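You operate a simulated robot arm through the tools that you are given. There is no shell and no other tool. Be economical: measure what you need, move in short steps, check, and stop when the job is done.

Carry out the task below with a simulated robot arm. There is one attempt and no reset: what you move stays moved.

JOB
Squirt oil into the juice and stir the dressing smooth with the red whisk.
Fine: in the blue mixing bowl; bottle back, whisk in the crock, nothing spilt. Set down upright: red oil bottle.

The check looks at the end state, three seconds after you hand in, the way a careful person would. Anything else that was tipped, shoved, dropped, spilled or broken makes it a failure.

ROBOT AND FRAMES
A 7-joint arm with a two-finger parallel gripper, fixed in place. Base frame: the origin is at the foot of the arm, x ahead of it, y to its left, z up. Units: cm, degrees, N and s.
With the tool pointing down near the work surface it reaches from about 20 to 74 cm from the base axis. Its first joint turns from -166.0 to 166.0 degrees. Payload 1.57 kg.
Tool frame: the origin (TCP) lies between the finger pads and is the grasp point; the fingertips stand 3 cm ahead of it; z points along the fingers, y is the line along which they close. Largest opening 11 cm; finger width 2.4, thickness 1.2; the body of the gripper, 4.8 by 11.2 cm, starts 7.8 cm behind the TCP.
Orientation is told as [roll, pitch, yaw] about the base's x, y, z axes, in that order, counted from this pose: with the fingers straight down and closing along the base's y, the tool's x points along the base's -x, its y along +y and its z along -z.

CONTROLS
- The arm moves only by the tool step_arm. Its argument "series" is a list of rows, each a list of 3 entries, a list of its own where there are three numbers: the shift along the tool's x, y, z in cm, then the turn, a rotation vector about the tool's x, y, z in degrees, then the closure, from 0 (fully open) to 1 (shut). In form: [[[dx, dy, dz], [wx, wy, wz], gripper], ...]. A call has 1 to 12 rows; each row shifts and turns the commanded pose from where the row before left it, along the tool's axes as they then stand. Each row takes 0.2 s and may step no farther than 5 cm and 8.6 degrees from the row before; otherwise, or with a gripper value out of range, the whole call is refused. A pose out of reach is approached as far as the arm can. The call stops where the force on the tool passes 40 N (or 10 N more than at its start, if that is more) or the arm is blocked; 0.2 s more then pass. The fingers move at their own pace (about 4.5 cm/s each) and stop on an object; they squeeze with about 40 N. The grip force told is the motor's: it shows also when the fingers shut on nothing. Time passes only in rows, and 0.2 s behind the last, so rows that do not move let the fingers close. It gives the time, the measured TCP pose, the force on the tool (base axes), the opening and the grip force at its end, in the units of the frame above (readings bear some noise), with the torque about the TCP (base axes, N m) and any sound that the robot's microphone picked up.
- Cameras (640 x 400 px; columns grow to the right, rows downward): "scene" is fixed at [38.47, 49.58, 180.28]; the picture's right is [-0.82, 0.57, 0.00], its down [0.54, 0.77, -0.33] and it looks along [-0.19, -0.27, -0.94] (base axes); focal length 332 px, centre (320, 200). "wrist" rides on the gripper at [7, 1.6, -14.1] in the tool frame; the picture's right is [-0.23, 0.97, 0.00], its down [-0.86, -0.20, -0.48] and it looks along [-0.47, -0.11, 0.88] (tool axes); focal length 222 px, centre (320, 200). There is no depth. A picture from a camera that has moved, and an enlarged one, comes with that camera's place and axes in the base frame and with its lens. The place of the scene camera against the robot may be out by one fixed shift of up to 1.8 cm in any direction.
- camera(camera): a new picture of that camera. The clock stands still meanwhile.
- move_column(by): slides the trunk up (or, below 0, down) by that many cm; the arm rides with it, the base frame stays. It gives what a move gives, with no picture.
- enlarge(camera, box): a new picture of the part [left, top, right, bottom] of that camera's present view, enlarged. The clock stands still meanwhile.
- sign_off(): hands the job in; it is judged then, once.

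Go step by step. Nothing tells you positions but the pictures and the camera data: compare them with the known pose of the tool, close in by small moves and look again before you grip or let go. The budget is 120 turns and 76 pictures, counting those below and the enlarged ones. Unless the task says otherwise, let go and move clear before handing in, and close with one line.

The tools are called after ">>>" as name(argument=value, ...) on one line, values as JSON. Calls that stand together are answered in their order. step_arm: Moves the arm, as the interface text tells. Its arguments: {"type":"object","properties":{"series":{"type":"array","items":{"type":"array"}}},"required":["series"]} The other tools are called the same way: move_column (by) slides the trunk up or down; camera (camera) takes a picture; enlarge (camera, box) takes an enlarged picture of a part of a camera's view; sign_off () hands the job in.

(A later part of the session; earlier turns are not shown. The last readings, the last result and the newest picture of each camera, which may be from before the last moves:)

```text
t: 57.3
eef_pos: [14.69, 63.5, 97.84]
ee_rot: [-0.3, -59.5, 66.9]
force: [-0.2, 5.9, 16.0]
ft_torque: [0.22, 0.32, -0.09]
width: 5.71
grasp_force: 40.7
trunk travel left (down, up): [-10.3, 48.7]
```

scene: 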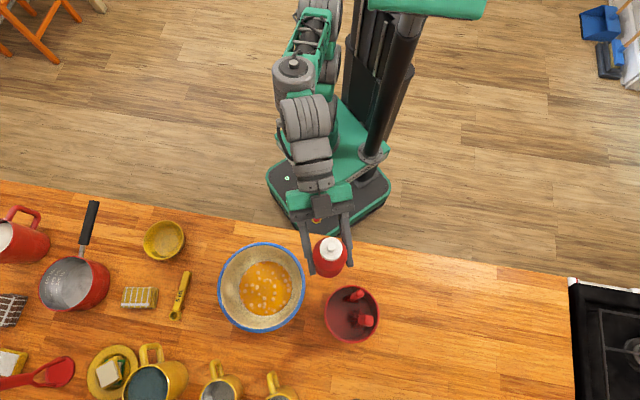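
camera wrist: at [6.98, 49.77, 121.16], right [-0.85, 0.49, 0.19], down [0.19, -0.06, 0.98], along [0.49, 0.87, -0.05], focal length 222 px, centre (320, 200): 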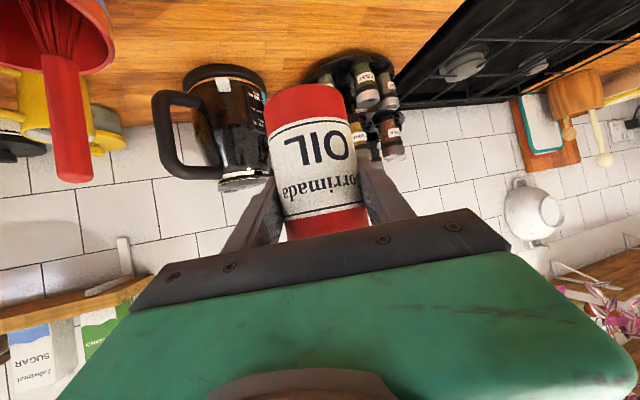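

It's standing on the counter. I'll relieve the press and open the fingers slowly.

>>> step_arm(series=[[[-0.16, 0, -0.09], [0, 0, 0], 0.495], [[0, 0, 0], [0, 0, 0], 0.48], [[0, 0, 0], [0, 0, 0], 0.46], [[0, 0, 0], [0, 0, 0], 0.4], [[0, 0, 0], [0, 0, 0], 0.2], [[0, 0, 0], [0, 0, 0], 0.05], [[0, 0, 0], [0, 0, 0], 0]])

>>> camera(camera="wrist")

```text
t: 58.9
eef_pos: [14.63, 63.56, 97.61]
ee_rot: [-0.5, -59.3, 67.1]
force: [0.3, 0.4, 0.3]
ft_torque: [0.0, -0.02, -0.01]
width: 11.01
grasp_force: 0.1
trunk travel left (down, up): [-10.3, 48.7]
```

```text
41 pictures are left
camera wrist: at [6.94, 49.79, 98.96], right [-0.85, 0.49, 0.19], down [0.19, -0.05, 0.98], along [0.49, 0.87, -0.05], focal length 222 px, centre (320, 200)
```

wrist: 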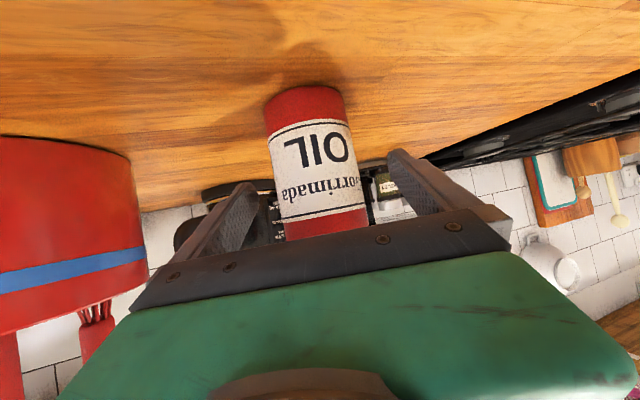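

The bottle stands upright, released. I'll back straight out, then raise.

>>> step_arm(series=[[[1.5, 0, -2.6], [0, 0, 0], 0], [[1.5, 0, -2.6], [0, 0, 0], 0], [[1.5, 0, -2.6], [0, 0, 0], 0], [[1.5, 0, -2.6], [0, 0, 0], 0], [[1.0, 0, -1.7], [0, 0, 0], 0], [[0, 0, 0], [0, 0, 0], 0]])

>>> move_column(by=32)

>>> camera(camera="wrist")

>>> camera(camera="scene")

```text
t: 60.3
eef_pos: [10.06, 50.98, 97.32]
ee_rot: [-1.2, -59.0, 66.4]
force: [-0.4, 0.4, 0.3]
ft_torque: [-0.01, 0.0, 0.01]
width: 11.01
grasp_force: 0.0
trunk travel left (down, up): [-10.3, 48.7]
```

```text
t: 63.5
eef_pos: [10.1, 50.9, 129.25]
ee_rot: [-1.1, -58.8, 66.2]
force: [0.1, 0.2, 0.1]
ft_torque: [0.02, -0.01, 0.0]
width: 11.02
grasp_force: 0.1
trunk travel left (down, up): [-42.3, 16.7]
```

```text
40 pictures are left
camera wrist: at [2.08, 37.25, 130.73], right [-0.84, 0.51, 0.18], down [0.19, -0.05, 0.98], along [0.51, 0.86, -0.05], focal length 222 px, centre (320, 200)
```

wrist: 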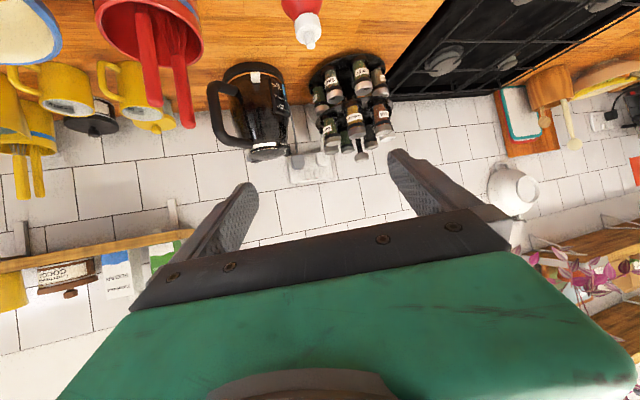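

```text
39 pictures are left
```

scene: 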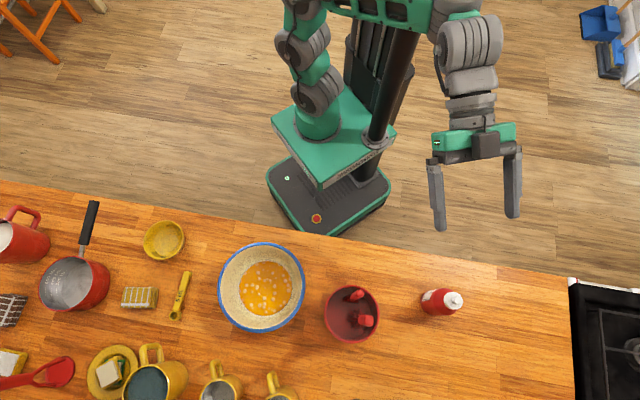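

Everything is in place. I'll zoom in on the utensil handles from here to fix the whisk position.

>>> enlarge(camera="wrist", box=[80, 0, 280, 135])

>>> enlarge(camera="scene", box=[310, 270, 400, 350])

```text
2.96 times, centred on (180, 68) of wrist
camera zoom: at [2.08, 37.25, 130.73], right [-0.84, 0.51, 0.18], down [0.19, -0.05, 0.98], along [0.51, 0.86, -0.05], focal length 658 px, centre (735, 593)
```

zoom: 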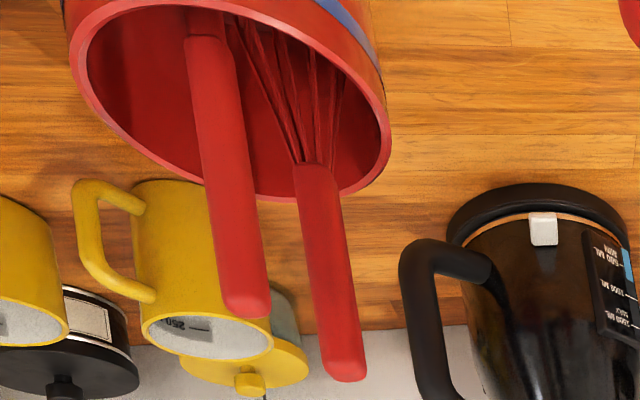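

```text
5.00 times, centred on (355, 310) of scene
camera zoom: at [38.47, 49.58, 180.28], right [-0.82, 0.57, 0.0], down [0.54, 0.77, -0.33], along [-0.19, -0.27, -0.94], focal length 1660 px, centre (145, -350)
```

zoom: 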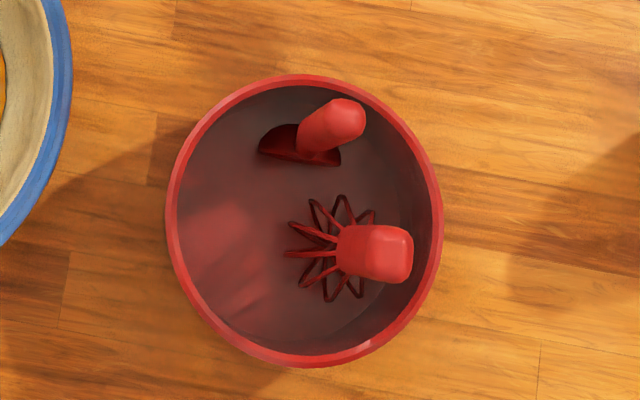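

The whisk handle is nearly vertical, with its top at (32.8, 55.8, 115), and the other handle is about 5 cm nearer. I'll pitch the tool to point straight down.

>>> step_arm(series=[[[0, 0, 0], [0, 7.5, 0], 0.55], [[0, 0, 0], [0, 7.5, 0], 0.55], [[0, 0, 0], [0, 7.5, 0], 0.55], [[0, 0, 0], [0, 7.5, 0], 0.55], [[0, 0, 0], [0, 7.5, 0], 0.55], [[0, 0, 0], [0, 7.5, 0], 0.55], [[0, 0, 0], [0, 7.5, 0], 0.55], [[0, 0, 0], [0, 6.3, 0], 0.55], [[0, 0, 0], [0, 0, 0], 0.55]])

>>> step_arm(series=[[[0, -4.8, 0], [0, 0, 0], 0.55], [[0, -4.8, 0], [0, 0, 0], 0.55], [[0, -4.8, 0], [0, 0, 0], 0.55], [[-3.0, -3.0, 0], [0, 0, 0], 0.55], [[-3.0, 0, 0], [0, 0, 0], 0.55], [[0, 0, 0], [0, 0, 0], 0.55]])

>>> camera(camera="wrist")

>>> camera(camera="scene")

```text
t: 65.5
eef_pos: [10.11, 47.84, 119.99]
ee_rot: [-0.5, -20.2, 66.8]
force: [-0.7, 0.4, 0.0]
ft_torque: [-0.03, 0.0, 0.04]
width: 4.96
grasp_force: 0.1
out of reach, approached as far as the arm can: row 3, 4, 5, 6, 7, 8
trunk travel left (down, up): [-42.3, 16.7]
```

```text
t: 66.9
eef_pos: [28.41, 46.08, 122.31]
ee_rot: [-0.5, -20.3, 66.8]
force: [0.1, -0.3, 0.1]
ft_torque: [-0.01, 0.0, 0.0]
width: 4.94
grasp_force: 0.0
trunk travel left (down, up): [-42.3, 16.7]
```

```text
36 pictures are left
camera wrist: at [22.39, 36.16, 133.13], right [-0.81, 0.58, 0.07], down [0.43, 0.51, 0.75], along [0.4, 0.64, -0.66], focal length 222 px, centre (320, 200)
```

wrist: 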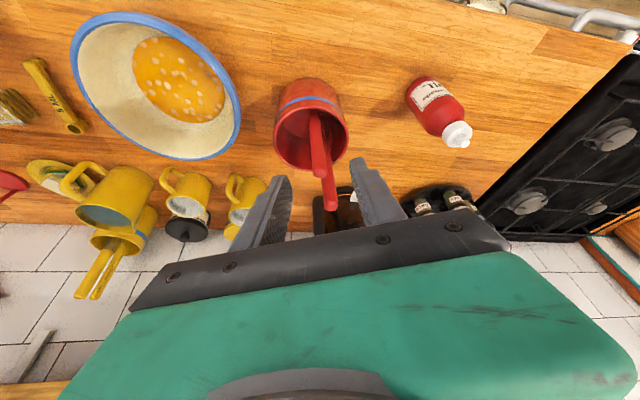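

```text
35 pictures are left
```

scene: 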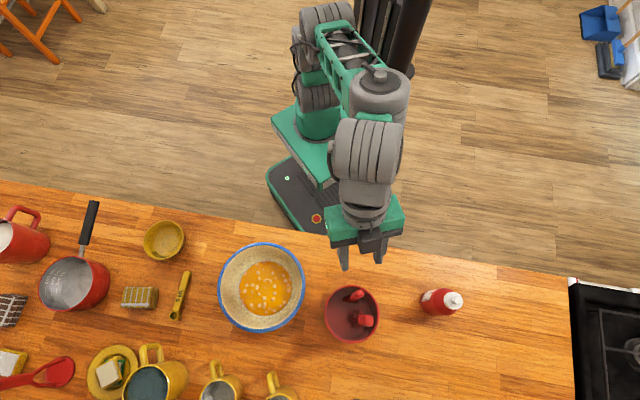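

The tool is still 20° off vertical because the arm needs the trunk higher. I'll raise it and then finish the pitch.

>>> move_column(by=13)

>>> step_arm(series=[[[0, 0, 0], [0, 7, 0], 0.55], [[0, 0, 0], [0, 7, 0], 0.55], [[0, 0, 0], [0.5, 6.3, 0], 0.55], [[0, 0, 3], [0, 0, 0], 0.55], [[0, 0, 3], [0, 0, 0], 0.55], [[0, 0, 0], [0, 0, 0], 0.55]])

>>> camera(camera="wrist")

```text
t: 68.5
eef_pos: [28.43, 45.98, 135.23]
ee_rot: [-0.4, -20.3, 66.9]
force: [0.4, -0.4, 0.1]
ft_torque: [0.0, -0.02, 0.01]
width: 4.93
grasp_force: 0.0
trunk travel left (down, up): [-55.3, 3.7]
```

```text
t: 69.9
eef_pos: [28.42, 46.61, 129.54]
ee_rot: [-0.7, -3.0, 66.8]
force: [-0.5, -0.2, 0.2]
ft_torque: [-0.01, 0.0, 0.0]
width: 4.92
grasp_force: 0.1
out of reach, approached as far as the arm can: row 1, 3
trunk travel left (down, up): [-55.3, 3.7]
```

```text
34 pictures are left
camera wrist: at [23.86, 40.2, 143.34], right [-0.8, 0.59, 0.0], down [0.51, 0.68, 0.53], along [0.31, 0.42, -0.85], focal length 222 px, centre (320, 200)
```

wrist: 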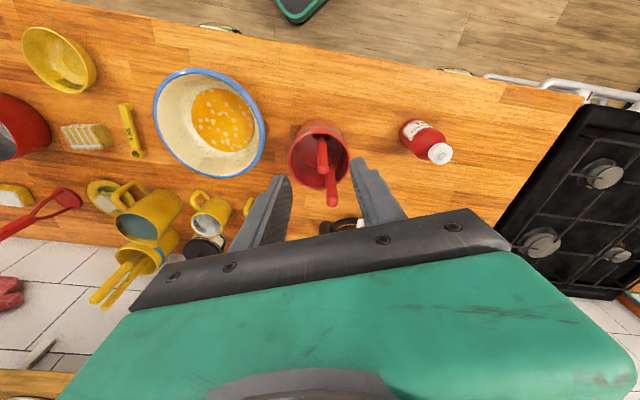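

Close to vertical now. I'll move over the whisk handle, staying above its top.

>>> step_arm(series=[[[-3.5, -0.2, 1.5], [0, 0, 0], 0.55], [[-3.5, -0.2, 1.5], [0, 3, 0], 0.55], [[-3.2, -0.2, 1.5], [0.7, 0, 0], 0.55], [[0, 0, 2.5], [0, 0, 0], 0.55], [[0, 0, 0], [0, 0, 0], 0.55]])

>>> camera(camera="wrist")

>>> enlarge(camera="scene", box=[280, 230, 440, 350])

```text
t: 71.1
eef_pos: [32.38, 53.75, 121.69]
ee_rot: [-1.4, -0.2, 66.7]
force: [0.1, -0.4, -1.1]
ft_torque: [0.04, -0.01, -0.02]
width: 4.93
grasp_force: 0.0
out of reach, approached as far as the arm can: row 2, 3
trunk travel left (down, up): [-55.3, 3.7]
```

```text
33 pictures are left
camera wrist: at [27.7, 48.12, 135.91], right [-0.8, 0.59, -0.02], down [0.51, 0.71, 0.49], along [0.31, 0.38, -0.87], focal length 222 px, centre (320, 200)
```

wrist: 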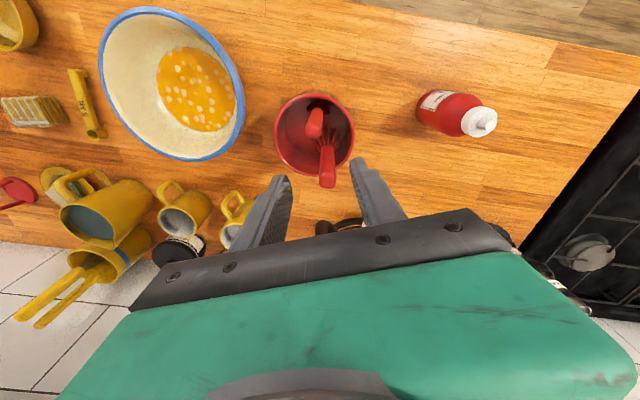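

```text
3.33 times, centred on (360, 290) of scene
camera zoom: at [38.47, 49.58, 180.28], right [-0.82, 0.57, 0.0], down [0.54, 0.77, -0.33], along [-0.19, -0.27, -0.94], focal length 1107 px, centre (187, -100)
```

zoom: 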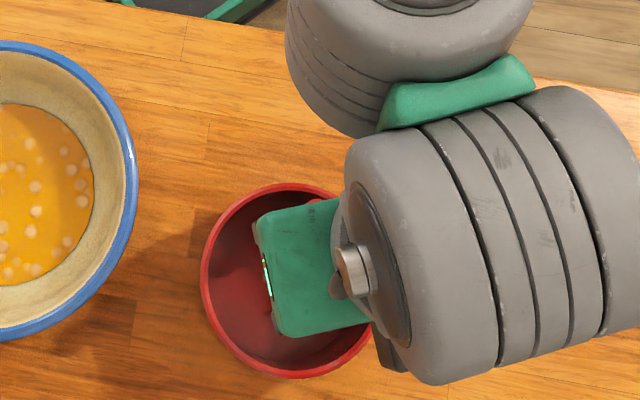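

The handle top lies at (33.0, 55.8). I'll shift 2.2 cm to centre over it and verify.

>>> step_arm(series=[[[-1.2, 0.1, 0], [1.2, 0, 0], 0.55], [[-1.1, 0.1, 0], [0, 0, 0], 0.55], [[0, 0, 0], [0, 0, 0], 0.55]])

>>> enlarge(camera="wrist", box=[240, 80, 420, 240])

```text
t: 71.9
eef_pos: [32.61, 55.0, 121.79]
ee_rot: [-2.6, -0.2, 66.7]
force: [0.0, -0.4, 0.6]
ft_torque: [0.01, -0.02, -0.01]
width: 4.95
grasp_force: 0.0
out of reach, approached as far as the arm can: row 2
trunk travel left (down, up): [-55.3, 3.7]
```

```text
2.50 times, centred on (330, 160) of wrist
camera zoom: at [27.8, 49.43, 135.83], right [-0.8, 0.59, -0.04], down [0.5, 0.71, 0.49], along [0.32, 0.37, -0.87], focal length 555 px, centre (295, 300)
```

zoom: 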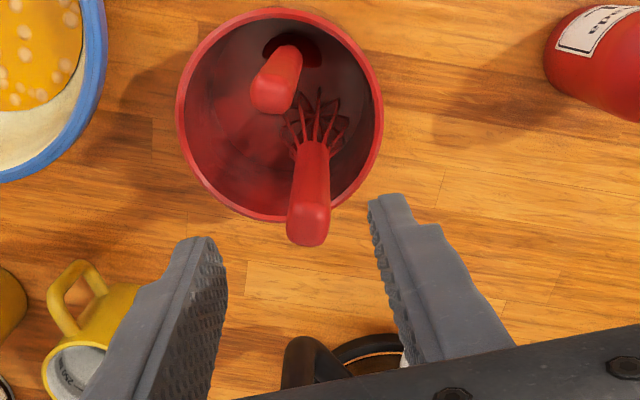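

The roll correction went the wrong way and the arm is at a limit here. I'll raise the trunk 3.5 cm, lower with the arm instead, and fix the roll.

>>> move_column(by=3.5)

>>> step_arm(series=[[[0, 0, 1.7], [-2.6, 0, 0], 0.55], [[-0.5, 0, 1.7], [0, 0, 0], 0.55], [[-0.5, 0, 0], [0, 0, 0], 0.55], [[0, 0, 0], [0, 0, 0], 0.55]])

```text
t: 72.7
eef_pos: [32.53, 54.94, 125.02]
ee_rot: [-2.6, 0.0, 66.7]
force: [-0.2, -0.2, 0.2]
ft_torque: [0.01, 0.0, -0.03]
width: 4.92
grasp_force: 0.1
trunk travel left (down, up): [-58.8, 0.2]
```

```text
t: 73.7
eef_pos: [33.14, 55.9, 121.82]
ee_rot: [0.0, -0.3, 66.8]
force: [0.7, 0.3, 1.0]
ft_torque: [0.02, 0.01, -0.02]
width: 4.94
grasp_force: 0.1
trunk travel left (down, up): [-58.8, 0.2]
```

Now centred at (33.1, 55.9) and vertical. I'll descend until the fingertips just straddle the handle top and check.

>>> step_arm(series=[[[0, 0, 2.5], [0, 0, 0], 0.55], [[0, 0, 2], [0, 0, 0], 0.55], [[0, 0, 0], [0, 0, 0], 0.55]])

>>> enlarge(camera="wrist", box=[240, 80, 420, 240])

```text
t: 74.5
eef_pos: [33.12, 55.89, 117.35]
ee_rot: [0.0, -0.2, 66.6]
force: [-1.0, -0.9, 0.1]
ft_torque: [0.03, -0.03, 0.0]
width: 4.92
grasp_force: 0.0
trunk travel left (down, up): [-58.8, 0.2]
```

```text
2.50 times, centred on (330, 160) of wrist
camera zoom: at [28.81, 50.1, 131.44], right [-0.8, 0.59, 0.0], down [0.52, 0.7, 0.48], along [0.29, 0.39, -0.88], focal length 555 px, centre (295, 300)
```

zoom: 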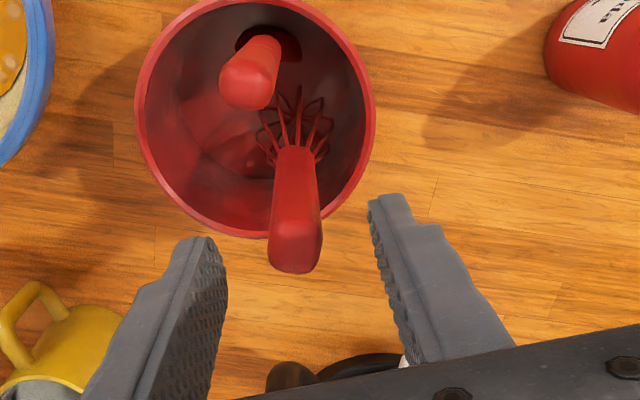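

Well centred. I'll descend to z ≈ 109.5 around the handle.

>>> step_arm(series=[[[-0.2, 0, 2.5], [0, 0, 0], 0.55], [[0, 0, 2.7], [0, 0, 0], 0.55], [[0, 0, 2.6], [0, 0, 0], 0.55], [[0, 0, 0], [0, 0, 0], 0.55]])

>>> enlarge(camera="wrist", box=[240, 80, 420, 240])

```text
t: 75.5
eef_pos: [33.16, 56.16, 109.58]
ee_rot: [0.0, -0.3, 66.7]
force: [-0.9, 0.7, 0.7]
ft_torque: [0.02, 0.02, -0.02]
width: 4.96
grasp_force: 0.0
trunk travel left (down, up): [-58.8, 0.2]
```

```text
2.50 times, centred on (330, 160) of wrist
camera zoom: at [28.89, 50.33, 123.72], right [-0.8, 0.59, 0.0], down [0.52, 0.7, 0.48], along [0.29, 0.39, -0.88], focal length 555 px, centre (295, 300)
```

zoom: 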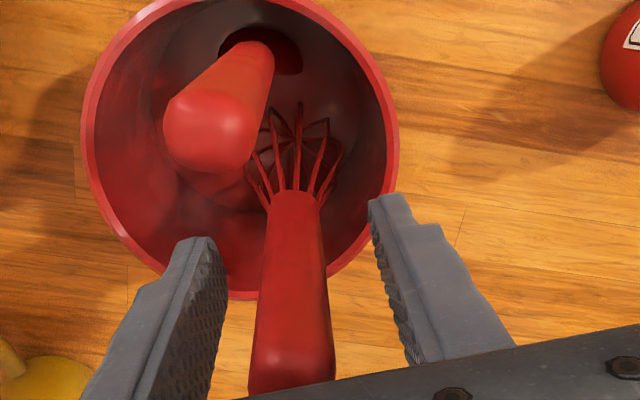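

The handle is well between the fingers and the other utensil is clear. I'll close.

>>> step_arm(series=[[[0, 0, 0], [0, 0, 0], 0.75], [[0, 0, 0], [0, 0, 0], 0.85], [[0, 0, 0], [0, 0, 0], 1], [[0, 0, 0], [0, 0, 0], 1], [[0, 0, 0], [0, 0, 0], 1]])

>>> enlarge(camera="wrist", box=[240, 80, 420, 240])

```text
t: 76.7
eef_pos: [33.19, 56.14, 109.58]
ee_rot: [0.0, -0.2, 66.6]
force: [-0.4, 1.0, -0.3]
ft_torque: [0.0, -0.09, 0.0]
width: 1.73
grasp_force: 31.8
trunk travel left (down, up): [-58.8, 0.2]
```

```text
2.50 times, centred on (330, 160) of wrist
camera zoom: at [28.89, 50.33, 123.75], right [-0.8, 0.59, 0.0], down [0.52, 0.7, 0.48], along [0.29, 0.39, -0.88], focal length 555 px, centre (295, 300)
```

zoom: 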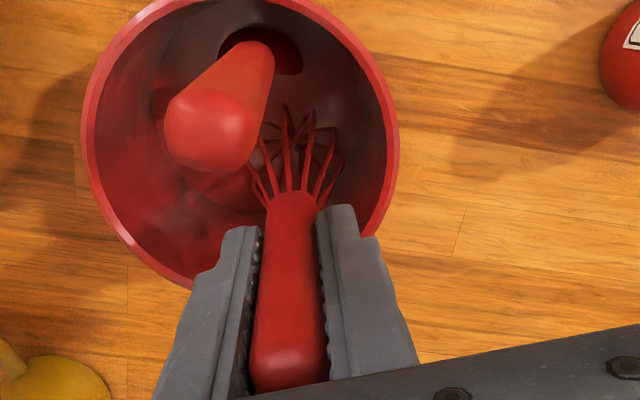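

Firm grip at width 1.73. I'll lift straight up, easing so the head clears the crock.

>>> step_arm(series=[[[0, 0, -2], [0, 0, 0], 1], [[0, 0, -2.5], [0, 0, 0], 1], [[0, 0, -2.5], [0, 0, 0], 1], [[0, 0, -2.5], [0, 0, 0], 1], [[0, 0, -2.5], [0, 0, 0], 1], [[0, 0, -2], [0, 0, 0], 1], [[0, 0, 0], [0, 0, 0], 1]])

>>> camera(camera="wrist")

>>> enlarge(camera="scene", box=[200, 220, 440, 370])

```text
t: 78.3
eef_pos: [33.16, 55.96, 123.58]
ee_rot: [0.0, -0.3, 66.7]
force: [-1.1, 0.7, -0.3]
ft_torque: [0.02, -0.03, 0.0]
width: 1.71
grasp_force: 32.5
trunk travel left (down, up): [-58.8, 0.2]
```

```text
27 pictures are left
camera wrist: at [28.92, 50.11, 137.8], right [-0.8, 0.59, 0.0], down [0.52, 0.7, 0.48], along [0.29, 0.39, -0.88], focal length 222 px, centre (320, 200)
```

wrist: 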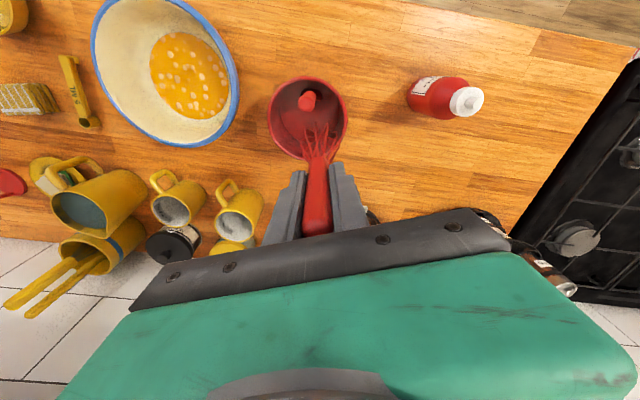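

```text
2.67 times, centred on (320, 295) of scene
camera zoom: at [38.47, 49.58, 180.28], right [-0.82, 0.57, 0.0], down [0.54, 0.77, -0.33], along [-0.19, -0.27, -0.94], focal length 885 px, centre (320, -53)
```

zoom: 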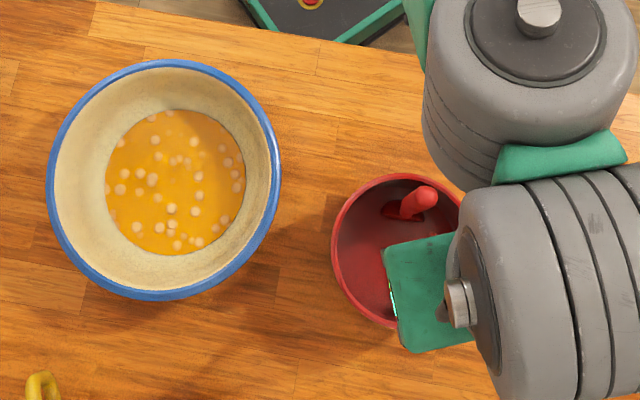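

The whisk is out; by the crock's apparent size its rim is at about 102.6 and the head at about 105. I'll swing it out on the far side of the other handle and over to the bowl.

>>> step_arm(series=[[[0, 0, -1.2], [0, 0, 0], 1], [[-0.3, -2.3, 0], [0, 0, 0], 1], [[0, -2.3, 0], [0, 0, 0], 1], [[1.4, -1.9, 0], [0, 0, 0], 1], [[2.85, -3.8, 0], [0, 0, 0], 1], [[2.85, -3.8, 0], [0, 0, 0], 1], [[2.85, -3.8, 0], [0, 0, 0], 1], [[1.4, -1.9, 0], [0, 0, 0], 1], [[0, 0, 0], [0, 0, 0], 1], [[0, 0, 0], [0, 0, 0], 1]])

>>> camera(camera="wrist")

>>> camera(camera="scene")

```text
t: 80.5
eef_pos: [46.49, 37.35, 124.28]
ee_rot: [0.0, -0.2, 66.7]
force: [0.6, 0.4, -0.9]
ft_torque: [-0.02, -0.01, 0.01]
width: 1.74
grasp_force: 32.2
out of reach, approached as far as the arm can: row 1, 2
trunk travel left (down, up): [-58.8, 0.2]
```

```text
25 pictures are left
camera wrist: at [42.34, 31.46, 138.49], right [-0.8, 0.59, 0.0], down [0.52, 0.7, 0.48], along [0.29, 0.39, -0.88], focal length 222 px, centre (320, 200)
```

wrist: 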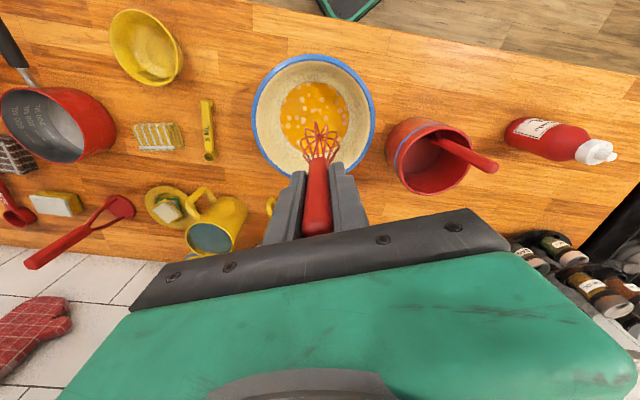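

```text
24 pictures are left
```

scene: 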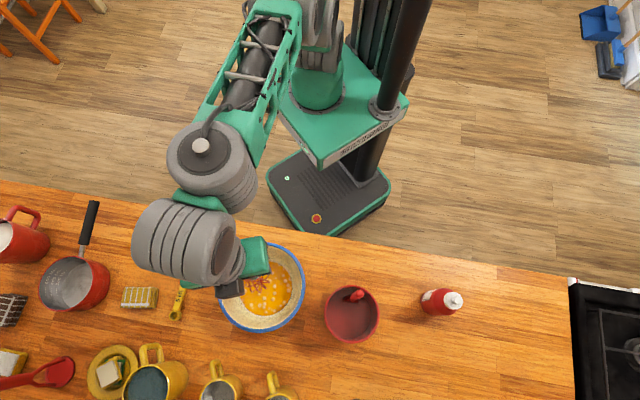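

The whisk hangs over the bowl, whose centre is about (47, 36). I'll centre it and lower it into the liquid.

>>> step_arm(series=[[[1.0, -1.0, 0], [0, 0, 0], 1], [[0, 0, 3], [0, 0, 0], 1], [[0, 0, 3], [0, 0, 0], 1], [[0, 0, 3], [0, 0, 0], 1], [[0, 0, 2.5], [0, 0, 0], 1], [[0, 0, 0], [0, 0, 0], 1]])

>>> camera(camera="wrist")

```text
t: 81.9
eef_pos: [46.96, 36.05, 112.83]
ee_rot: [0.1, -0.2, 66.7]
force: [-0.4, -0.2, -0.4]
ft_torque: [0.02, -0.01, -0.04]
width: 1.77
grasp_force: 32.9
trunk travel left (down, up): [-58.8, 0.2]
```

```text
23 pictures are left
camera wrist: at [42.77, 30.17, 126.97], right [-0.8, 0.59, 0.0], down [0.52, 0.7, 0.48], along [0.29, 0.39, -0.88], focal length 222 px, centre (320, 200)
```

wrist: 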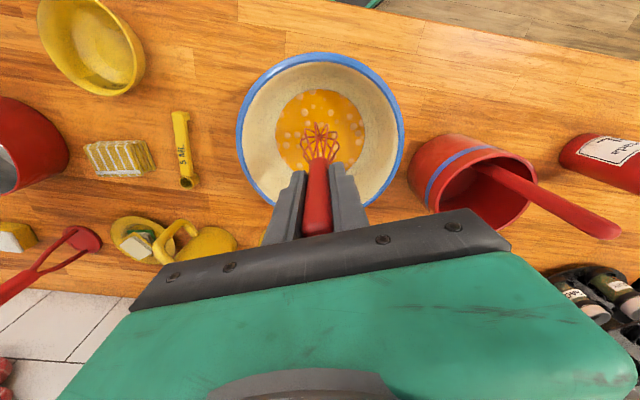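

>>> enlarge(camera="wrist", box=[230, 50, 410, 230])

```text
2.22 times, centred on (320, 140) of wrist
camera zoom: at [42.77, 30.17, 126.97], right [-0.8, 0.59, 0.0], down [0.52, 0.7, 0.48], along [0.29, 0.39, -0.88], focal length 494 px, centre (320, 333)
```

zoom: 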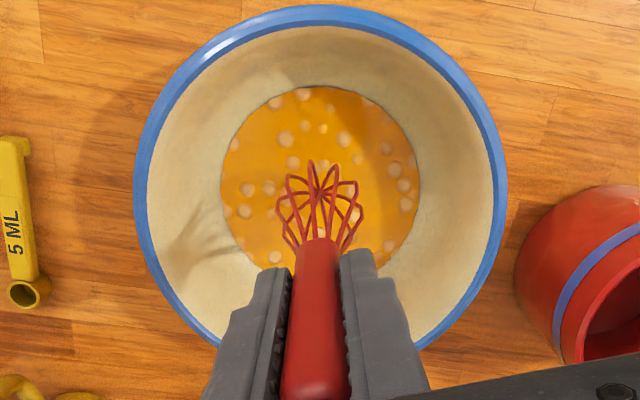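

The head is just above the surface. I'll lower in small steps while watching force.

>>> step_arm(series=[[[0, 0, 0.6], [0, 0, 0], 1], [[0, 0, 0.6], [0, 0, 0], 1], [[0, 0, 0.5], [0, 0, 0], 1], [[0, 0, 0], [0, 0, 0], 1]])

>>> enlarge(camera="wrist", box=[230, 50, 410, 230])

```text
t: 82.9
eef_pos: [47.18, 35.94, 111.04]
ee_rot: [0.0, -0.2, 66.7]
force: [-0.1, -0.4, -0.3]
ft_torque: [0.01, 0.03, 0.01]
width: 1.75
grasp_force: 33.0
trunk travel left (down, up): [-58.8, 0.2]
```

```text
2.22 times, centred on (320, 140) of wrist
camera zoom: at [42.91, 30.14, 125.29], right [-0.8, 0.59, 0.0], down [0.52, 0.71, 0.48], along [0.28, 0.39, -0.88], focal length 494 px, centre (320, 333)
```

zoom: 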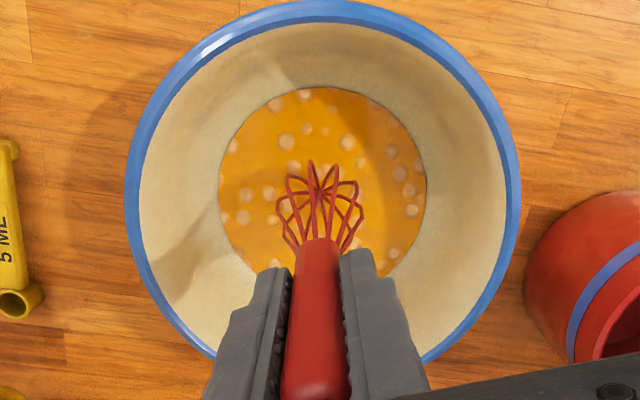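

No contact yet. I'll feel for the bowl floor in small steps.

>>> step_arm(series=[[[0, 0, 0.4], [0, 0, 0], 1], [[0, 0, 0], [0, 0, 0], 1]])

>>> step_arm(series=[[[0, 0, 0.4], [0, 0, 0], 1], [[0, 0, 0], [0, 0, 0], 1]])

>>> enlarge(camera="wrist", box=[260, 70, 380, 190])

```text
t: 83.5
eef_pos: [47.14, 36.01, 110.6]
ee_rot: [0.0, -0.1, 66.8]
force: [-0.4, -0.2, -0.2]
ft_torque: [0.03, -0.01, -0.02]
width: 1.74
grasp_force: 31.8
trunk travel left (down, up): [-58.8, 0.2]
```

```text
t: 84.1
eef_pos: [47.18, 35.98, 110.28]
ee_rot: [0.0, -0.2, 66.7]
force: [-0.6, -0.8, -0.3]
ft_torque: [0.03, -0.01, -0.01]
width: 1.75
grasp_force: 31.8
trunk travel left (down, up): [-58.8, 0.2]
```

```text
3.33 times, centred on (320, 130) of wrist
camera zoom: at [42.95, 30.16, 124.5], right [-0.8, 0.59, 0.0], down [0.52, 0.7, 0.48], along [0.29, 0.39, -0.88], focal length 740 px, centre (320, 433)
```

zoom: 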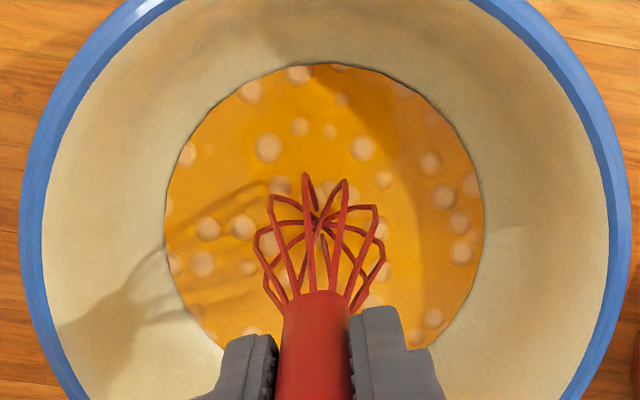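

The shadow shows the head is still a little above the surface. I'll continue downward gently.

>>> step_arm(series=[[[0, 0, 0.5], [0, 0, 0], 1], [[0, 0, 0.5], [0, 0, 0], 1], [[0, 0, 0], [0, 0, 0], 1]])

>>> step_arm(series=[[[0, 0, 0.4], [0, 0, 0], 1], [[0, 0, 0], [0, 0, 0], 1]])

>>> enlarge(camera="wrist", box=[260, 70, 380, 190])

```text
t: 84.9
eef_pos: [47.18, 35.83, 109.52]
ee_rot: [-0.1, -0.4, 66.6]
force: [1.4, -0.2, 11.1]
ft_torque: [0.04, -0.22, 0.02]
width: 1.75
grasp_force: 32.5
trunk travel left (down, up): [-58.8, 0.2]
```

```text
t: 85.5
eef_pos: [47.19, 36.0, 109.3]
ee_rot: [-0.2, -0.6, 66.7]
force: [3.4, 0.0, 28.3]
ft_torque: [0.04, -0.54, -0.02]
width: 1.75
grasp_force: 32.3
trunk travel left (down, up): [-58.8, 0.2]
```

```text
3.33 times, centred on (320, 130) of wrist
camera zoom: at [42.82, 30.04, 123.4], right [-0.8, 0.59, 0.0], down [0.52, 0.7, 0.49], along [0.29, 0.39, -0.87], focal length 740 px, centre (320, 433)
```

zoom: 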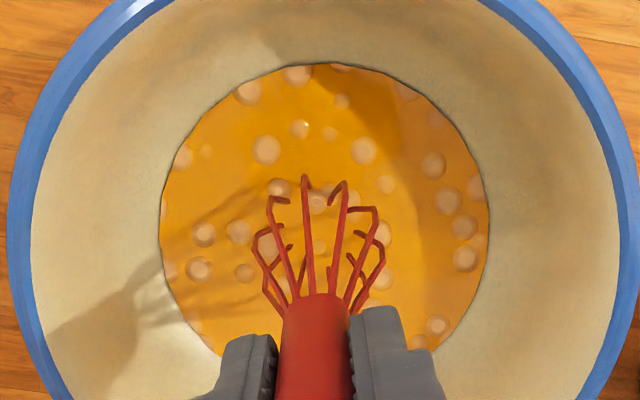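

The head touched the bowl floor at about z 109.6 and is now in the liquid. I'll lift just off the floor and stir in small circles.

>>> step_arm(series=[[[0, 0, -0.75], [0, 0, 0], 1], [[1, 0, 0], [0, 0, 0], 1], [[0.5, 0, 0], [0, 0, 0], 1], [[0, 0, 0], [0, 0, 0], 1]])

>>> step_arm(series=[[[-0.2, 0.75, 0], [0, 0, 0], 1], [[-0.55, 0.55, 0], [0, 0, 0], 1], [[-0.75, 0.2, 0], [0, 0, 0], 1], [[-0.75, -0.2, 0], [0, 0, 0], 1], [[-0.55, -0.55, 0], [0, 0, 0], 1], [[-0.2, -0.75, 0], [0, 0, 0], 1], [[0.2, -0.75, 0], [0, 0, 0], 1], [[0.55, -0.55, 0], [0, 0, 0], 1], [[0.75, -0.2, 0], [0, 0, 0], 1], [[0.75, 0.2, 0], [0, 0, 0], 1], [[0.55, 0.55, 0], [0, 0, 0], 1], [[0.2, 0.75, 0], [0, 0, 0], 1]])

>>> enlarge(camera="wrist", box=[240, 60, 400, 200])

```text
t: 86.5
eef_pos: [46.34, 34.7, 109.54]
ee_rot: [0.1, -0.1, 66.7]
force: [0.0, -0.5, -0.8]
ft_torque: [0.01, 0.05, -0.01]
width: 1.77
grasp_force: 32.4
trunk travel left (down, up): [-58.8, 0.2]
```

```text
t: 89.1
eef_pos: [46.63, 34.58, 109.74]
ee_rot: [0.0, -0.3, 66.7]
force: [-0.3, 1.0, -0.4]
ft_torque: [0.0, -0.02, 0.0]
width: 1.77
grasp_force: 32.1
trunk travel left (down, up): [-58.8, 0.2]
```

```text
2.86 times, centred on (320, 130) of wrist
camera zoom: at [42.31, 28.77, 123.85], right [-0.8, 0.59, 0.0], down [0.52, 0.71, 0.48], along [0.29, 0.39, -0.88], focal length 635 px, centre (320, 400)
```

zoom: 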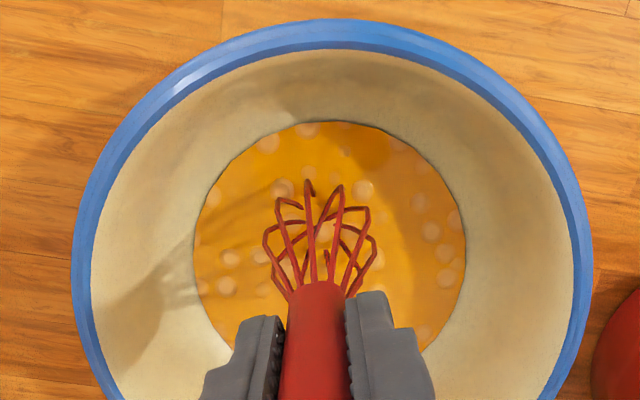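

The droplets are breaking up. I'll recentre slightly and stir with bigger circles.

>>> step_arm(series=[[[0.7, 0.4, 0.1], [0, 0, 0], 1], [[0.5, 0, 0], [0, 0, 0], 1]])

>>> step_arm(series=[[[-0.28, 1.03, 0], [0, 0, 0], 1], [[-0.75, 0.75, 0], [0, 0, 0], 1], [[-1.03, 0.28, 0], [0, 0, 0], 1], [[-1.03, -0.28, 0], [0, 0, 0], 1], [[-0.75, -0.75, 0], [0, 0, 0], 1], [[-0.28, -1.03, 0], [0, 0, 0], 1], [[0.28, -1.03, 0], [0, 0, 0], 1], [[0.75, -0.75, 0], [0, 0, 0], 1], [[1.03, -0.28, 0], [0, 0, 0], 1], [[1.03, 0.28, 0], [0, 0, 0], 1], [[0.75, 0.75, 0], [0, 0, 0], 1], [[0.28, 1.03, 0], [0, 0, 0], 1]])

>>> step_arm(series=[[[-0.28, 1.03, 0], [0, 0, 0], 1], [[-0.75, 0.75, 0], [0, 0, 0], 1], [[-1.03, 0.28, 0], [0, 0, 0], 1], [[-1.03, -0.28, 0], [0, 0, 0], 1], [[-0.75, -0.75, 0], [0, 0, 0], 1], [[-0.28, -1.03, 0], [0, 0, 0], 1], [[0.28, -1.03, 0], [0, 0, 0], 1], [[0.75, -0.75, 0], [0, 0, 0], 1], [[1.03, -0.28, 0], [0, 0, 0], 1], [[1.03, 0.28, 0], [0, 0, 0], 1], [[0.75, 0.75, 0], [0, 0, 0], 1], [[0.28, 1.03, 0], [0, 0, 0], 1]])

>>> enlarge(camera="wrist", box=[240, 60, 400, 200])

```text
t: 89.7
eef_pos: [45.68, 33.68, 109.62]
ee_rot: [0.1, -0.2, 66.7]
force: [-0.1, 0.5, -0.6]
ft_torque: [0.04, -0.02, -0.01]
width: 1.74
grasp_force: 32.0
trunk travel left (down, up): [-58.8, 0.2]
```

```text
t: 92.3
eef_pos: [45.66, 33.75, 109.52]
ee_rot: [0.0, -0.2, 66.7]
force: [0.0, 0.1, -1.7]
ft_torque: [-0.01, -0.04, 0.0]
width: 1.74
grasp_force: 32.3
trunk travel left (down, up): [-58.8, 0.2]
```

```text
t: 94.9
eef_pos: [45.53, 33.79, 109.54]
ee_rot: [0.0, -0.1, 66.6]
force: [-0.3, 0.1, -0.6]
ft_torque: [-0.01, 0.01, -0.03]
width: 1.75
grasp_force: 32.1
trunk travel left (down, up): [-58.8, 0.2]
```

```text
2.86 times, centred on (320, 130) of wrist
camera zoom: at [41.4, 27.92, 123.7], right [-0.8, 0.59, 0.0], down [0.52, 0.71, 0.48], along [0.28, 0.39, -0.88], focal length 635 px, centre (320, 400)
```

zoom: 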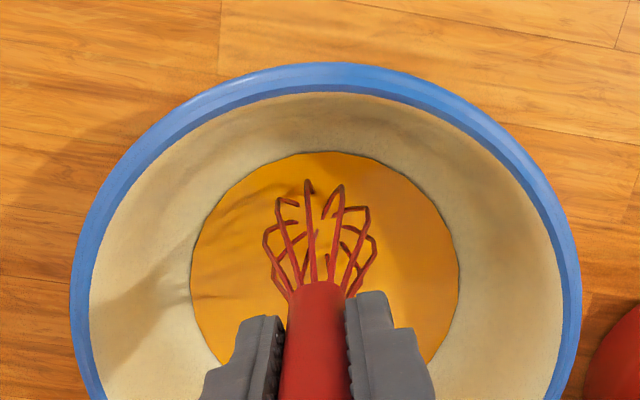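

The dressing is smooth. I'll do one more circle for certainty, then lift slowly and let it drip over the bowl.

>>> step_arm(series=[[[-0.28, 1.03, 0], [0, 0, 0], 1], [[-0.75, 0.75, 0], [0, 0, 0], 1], [[-1.03, 0.28, 0], [0, 0, 0], 1], [[-1.03, -0.28, 0], [0, 0, 0], 1], [[-0.75, -0.75, 0], [0, 0, 0], 1], [[-0.28, -1.03, 0], [0, 0, 0], 1], [[0.28, -1.03, 0], [0, 0, 0], 1], [[0.75, -0.75, 0], [0, 0, 0], 1], [[1.03, -0.28, 0], [0, 0, 0], 1], [[1.03, 0.28, 0], [0, 0, 0], 1], [[0.75, 0.75, 0], [0, 0, 0], 1], [[0.28, 1.03, 0], [0, 0, 0], 1]])

>>> step_arm(series=[[[-1.1, 0, 0], [0, 0, 0], 1], [[-1.0, 0, 0], [0, 0, 0], 1], [[0, 0, -1], [0, 0, 0], 1], [[0, 0, -1], [0, 0, 0], 1], [[0, 0, -1], [0, 0, 0], 1], [[0, 0, 0], [0, 0, 0], 1], [[0, 0, 0], [0, 0, 0], 1], [[0, 0, 0], [0, 0, 0], 1], [[0, 0, 0], [0, 0, 0], 1], [[0, 0, 0], [0, 0, 0], 1], [[0, 0, 0], [0, 0, 0], 1], [[0, 0, 0], [0, 0, 0], 1]])

>>> step_arm(series=[[[0, 0, -2], [0, 0, 0], 1], [[0, 0, -3], [0, 0, 0], 1], [[0, 0, -3], [0, 0, 0], 1], [[0, 0, -3.5], [0, 0, 0], 1], [[0, 0, 0], [0, 0, 0], 1], [[0, 0, 0], [0, 0, 0], 1], [[0, 0, 0], [0, 0, 0], 1], [[0, 0, 0], [0, 0, 0], 1], [[0, 0, 0], [0, 0, 0], 1]])

>>> camera(camera="wrist")

```text
t: 97.5
eef_pos: [45.64, 33.61, 109.57]
ee_rot: [0.0, -0.2, 66.8]
force: [0.8, 0.4, -0.7]
ft_torque: [0.01, -0.01, 0.03]
width: 1.77
grasp_force: 32.2
trunk travel left (down, up): [-58.8, 0.2]
```

```text
t: 100.1
eef_pos: [46.63, 35.47, 112.64]
ee_rot: [0.0, -0.2, 66.6]
force: [-0.9, -0.3, -0.8]
ft_torque: [0.03, 0.02, 0.01]
width: 1.74
grasp_force: 32.9
trunk travel left (down, up): [-58.8, 0.2]
```

```text
t: 102.1
eef_pos: [46.69, 35.53, 124.04]
ee_rot: [-0.1, -0.1, 66.8]
force: [-0.3, -0.5, -1.2]
ft_torque: [0.02, -0.03, -0.03]
width: 1.75
grasp_force: 31.7
trunk travel left (down, up): [-58.8, 0.2]
```

```text
16 pictures are left
camera wrist: at [42.35, 29.75, 138.27], right [-0.8, 0.59, 0.0], down [0.52, 0.71, 0.48], along [0.29, 0.39, -0.88], focal length 222 px, centre (320, 200)
```

wrist: 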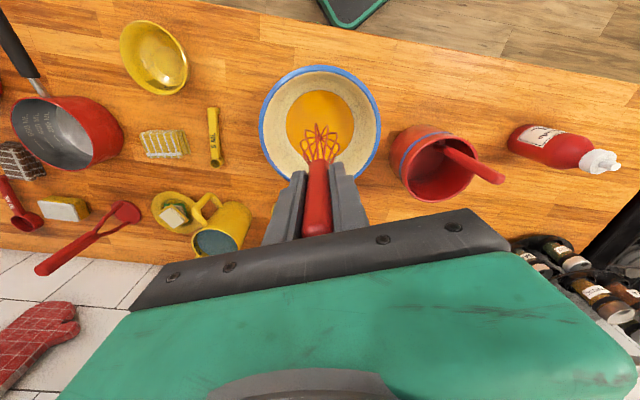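

Stirred smooth and no drips. I'll carry the whisk back around the other handle to above the crock.

>>> step_arm(series=[[[-1.4, 1.6, 0.15], [0, 0, 0], 1], [[-2.77, 3.19, 0.15], [0, 0, 0], 1], [[-2.77, 3.19, 0], [0, 0, 0], 1], [[-2.77, 3.19, 0], [0, 0, 0], 1], [[-2.77, 3.19, 0], [0, 0, 0], 1], [[-1.4, 1.6, 0], [0, 0, 0], 1], [[0, 0, 0], [0, 0, 0], 1]])

>>> step_arm(series=[[[0, 1.5, 0], [0, 0, 0], 1], [[0, 1.5, 0], [0, 0, 0], 1], [[0, 1.4, 0], [0, 0, 0], 1], [[0, 0, 0], [0, 0, 0], 1]])

>>> enlarge(camera="wrist", box=[230, 50, 410, 210])

```text
t: 103.7
eef_pos: [36.71, 54.05, 123.49]
ee_rot: [-0.1, -0.2, 66.7]
force: [-0.2, -0.1, -0.7]
ft_torque: [0.0, 0.0, -0.01]
width: 1.74
grasp_force: 32.4
out of reach, approached as far as the arm can: row 6
trunk travel left (down, up): [-58.8, 0.2]
```

```text
t: 104.7
eef_pos: [32.81, 55.72, 123.5]
ee_rot: [0.1, -0.1, 66.7]
force: [-0.2, -0.7, -1.2]
ft_torque: [0.0, 0.0, 0.01]
width: 1.77
grasp_force: 32.3
trunk travel left (down, up): [-58.8, 0.2]
```

```text
2.50 times, centred on (320, 130) of wrist
camera zoom: at [28.6, 49.95, 137.75], right [-0.8, 0.59, 0.0], down [0.52, 0.71, 0.48], along [0.29, 0.39, -0.88], focal length 555 px, centre (320, 375)
```

zoom: 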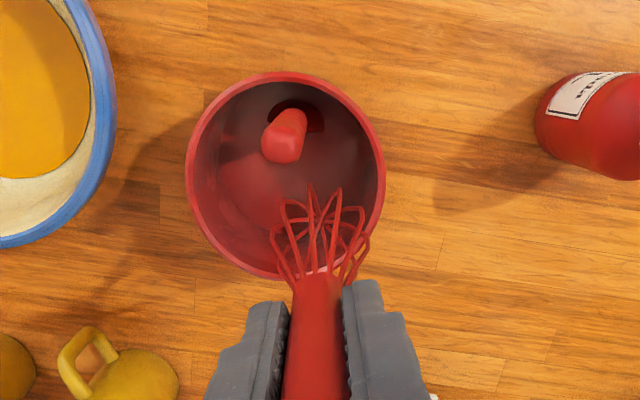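

Back above the crock. I'll nudge to the original spot and lower the whisk in, watching the force.

>>> step_arm(series=[[[-0.3, -0.25, 0.5], [0, 0, 0], 1], [[0, 0, 2.5], [0, 0, 0], 1], [[0, 0, 2.5], [0, 0, 0], 1], [[0, 0, 2.5], [0, 0, 0], 1], [[0, 0, 2.5], [0, 0, 0], 1], [[0, 0, 2], [0, 0, 0], 1], [[0, 0, 0.7], [0, 0, 0], 1], [[0, 0, 0], [0, 0, 0], 1]])

>>> step_arm(series=[[[0, 0, 0.25], [0, 0, 0], 1], [[0, 0, 0.2], [0, 0, 0], 1], [[0, 0, 0], [0, 0, 0], 1]])

>>> enlarge(camera="wrist", box=[240, 60, 420, 220])

```text
t: 106.5
eef_pos: [33.39, 55.79, 110.25]
ee_rot: [0.0, -0.2, 66.8]
force: [-0.9, -0.4, -0.8]
ft_torque: [-0.01, 0.02, -0.01]
width: 1.75
grasp_force: 32.7
trunk travel left (down, up): [-58.8, 0.2]
```

```text
t: 107.3
eef_pos: [33.23, 55.88, 109.74]
ee_rot: [-0.1, -0.1, 66.7]
force: [-0.4, -0.4, -1.2]
ft_torque: [0.01, -0.02, 0.0]
width: 1.75
grasp_force: 32.5
trunk travel left (down, up): [-58.8, 0.2]
```

```text
2.50 times, centred on (330, 140) of wrist
camera zoom: at [29.05, 50.04, 123.98], right [-0.8, 0.59, 0.0], down [0.52, 0.71, 0.48], along [0.28, 0.39, -0.88], focal length 555 px, centre (295, 350)
```

zoom: 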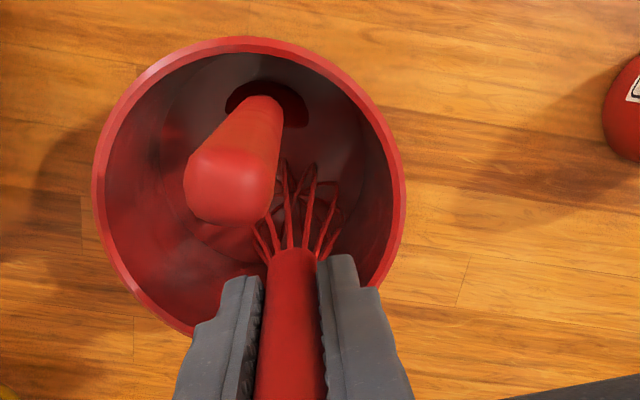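

>>> step_arm(series=[[[0, 0, 0.2], [0, 0, 0], 1], [[0, 0, 0], [0, 0, 0], 1]])

>>> step_arm(series=[[[0, 0, 0.2], [0, 0, 0], 1], [[0, 0, 0], [0, 0, 0], 1]])

```text
t: 107.9
eef_pos: [33.26, 55.94, 109.68]
ee_rot: [0.0, -0.1, 66.8]
force: [-0.1, -1.2, -1.2]
ft_torque: [-0.01, 0.01, 0.0]
width: 1.75
grasp_force: 32.1
trunk travel left (down, up): [-58.8, 0.2]
```

```text
t: 108.5
eef_pos: [33.26, 55.92, 109.43]
ee_rot: [0.0, -0.2, 66.6]
force: [0.1, -1.0, -0.7]
ft_torque: [-0.01, 0.0, -0.03]
width: 1.73
grasp_force: 32.1
trunk travel left (down, up): [-58.8, 0.2]
```

>>> step_arm(series=[[[0, 0, 0.15], [0, 0, 0], 1], [[0, 0, 0], [0, 0, 0], 1]])

>>> step_arm(series=[[[0, 0, 0.15], [0, 0, 0], 1], [[0, 0, 0], [0, 0, 0], 1]])

```text
t: 109.1
eef_pos: [33.26, 55.84, 109.39]
ee_rot: [0.0, -0.2, 66.7]
force: [-0.5, 1.2, -1.0]
ft_torque: [-0.04, 0.02, 0.0]
width: 1.76
grasp_force: 32.2
trunk travel left (down, up): [-58.8, 0.2]
```

```text
t: 109.7
eef_pos: [33.24, 55.84, 109.25]
ee_rot: [0.0, -0.2, 66.7]
force: [0.3, -1.7, 4.1]
ft_torque: [-0.26, 0.1, 0.02]
width: 1.77
grasp_force: 32.1
trunk travel left (down, up): [-58.8, 0.2]
```

Contact with the crock floor. I'll open gently to a modest width.

>>> step_arm(series=[[[0, 0, 0], [0, 0, 0], 0.82], [[0, 0, 0], [0, 0, 0], 0.78], [[0, 0, 0], [0, 0, 0], 0.7], [[0, 0, 0], [0, 0, 0], 0.6], [[0, 0, 0], [0, 0, 0], 0.55], [[0, 0, 0], [0, 0, 0], 0.55]])

>>> enlarge(camera="wrist", box=[240, 60, 420, 220])

```text
t: 111.1
eef_pos: [33.31, 55.94, 109.07]
ee_rot: [0.1, -0.2, 66.7]
force: [-0.2, 0.2, 0.1]
ft_torque: [0.03, 0.0, 0.0]
width: 4.97
grasp_force: 0.0
trunk travel left (down, up): [-58.8, 0.2]
```

```text
2.50 times, centred on (330, 140) of wrist
camera zoom: at [29.02, 50.07, 123.32], right [-0.8, 0.59, 0.0], down [0.52, 0.7, 0.48], along [0.29, 0.39, -0.88], focal length 555 px, centre (295, 350)
```

zoom: 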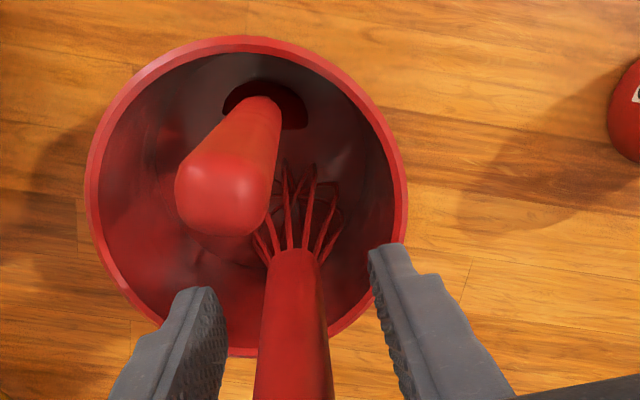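

The whisk stands freely in the crock. I'll rise straight up and then back away toward the robot.

>>> step_arm(series=[[[0, 0, -2], [0, 0, 0], 0.55], [[0, 0, -3], [0, 0, 0], 0.55], [[0, 0, -3], [0, 0, 0], 0.55], [[0, 0, -3], [0, 0, 0], 0.55], [[0, 0, -2.5], [0, 0, 0], 0.55], [[0, 0, 0], [0, 0, 0], 0.55]])

>>> step_arm(series=[[[4, 0, -0.3], [0, 0, 0], 0.55], [[4, 0, -0.3], [0, 0, 0], 0.55], [[4, 0, 0], [0, 0, 0], 0.55], [[4, 0, 0], [0, 0, 0], 0.55], [[0, 0, 0], [0, 0, 0], 0.55]])

>>> camera(camera="scene")

>>> camera(camera="wrist")

```text
t: 112.5
eef_pos: [33.12, 55.81, 122.62]
ee_rot: [-0.1, -0.1, 66.7]
force: [0.1, -0.2, 0.2]
ft_torque: [0.02, -0.01, 0.0]
width: 4.95
grasp_force: 0.0
trunk travel left (down, up): [-58.8, 0.2]
```

```text
t: 113.7
eef_pos: [26.98, 41.17, 123.23]
ee_rot: [0.0, -0.1, 66.7]
force: [0.1, 0.0, 0.0]
ft_torque: [0.02, 0.01, 0.0]
width: 4.97
grasp_force: 0.1
trunk travel left (down, up): [-58.8, 0.2]
```

```text
12 pictures are left
```

scene: 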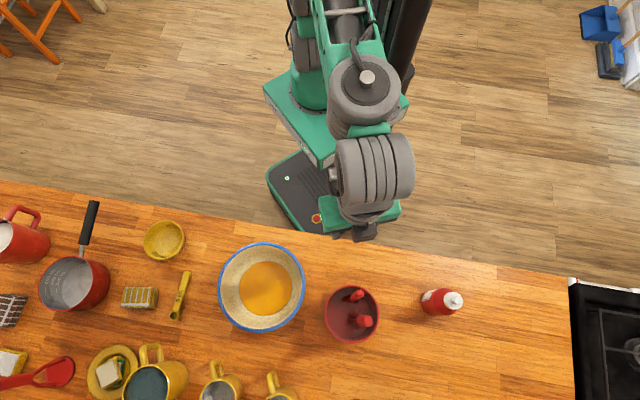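

```text
11 pictures are left
camera wrist: at [22.72, 35.41, 137.44], right [-0.8, 0.59, 0.0], down [0.52, 0.7, 0.48], along [0.29, 0.39, -0.88], focal length 222 px, centre (320, 200)
```

wrist: 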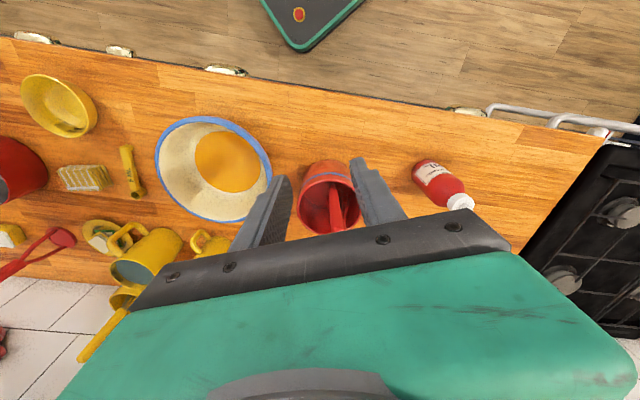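

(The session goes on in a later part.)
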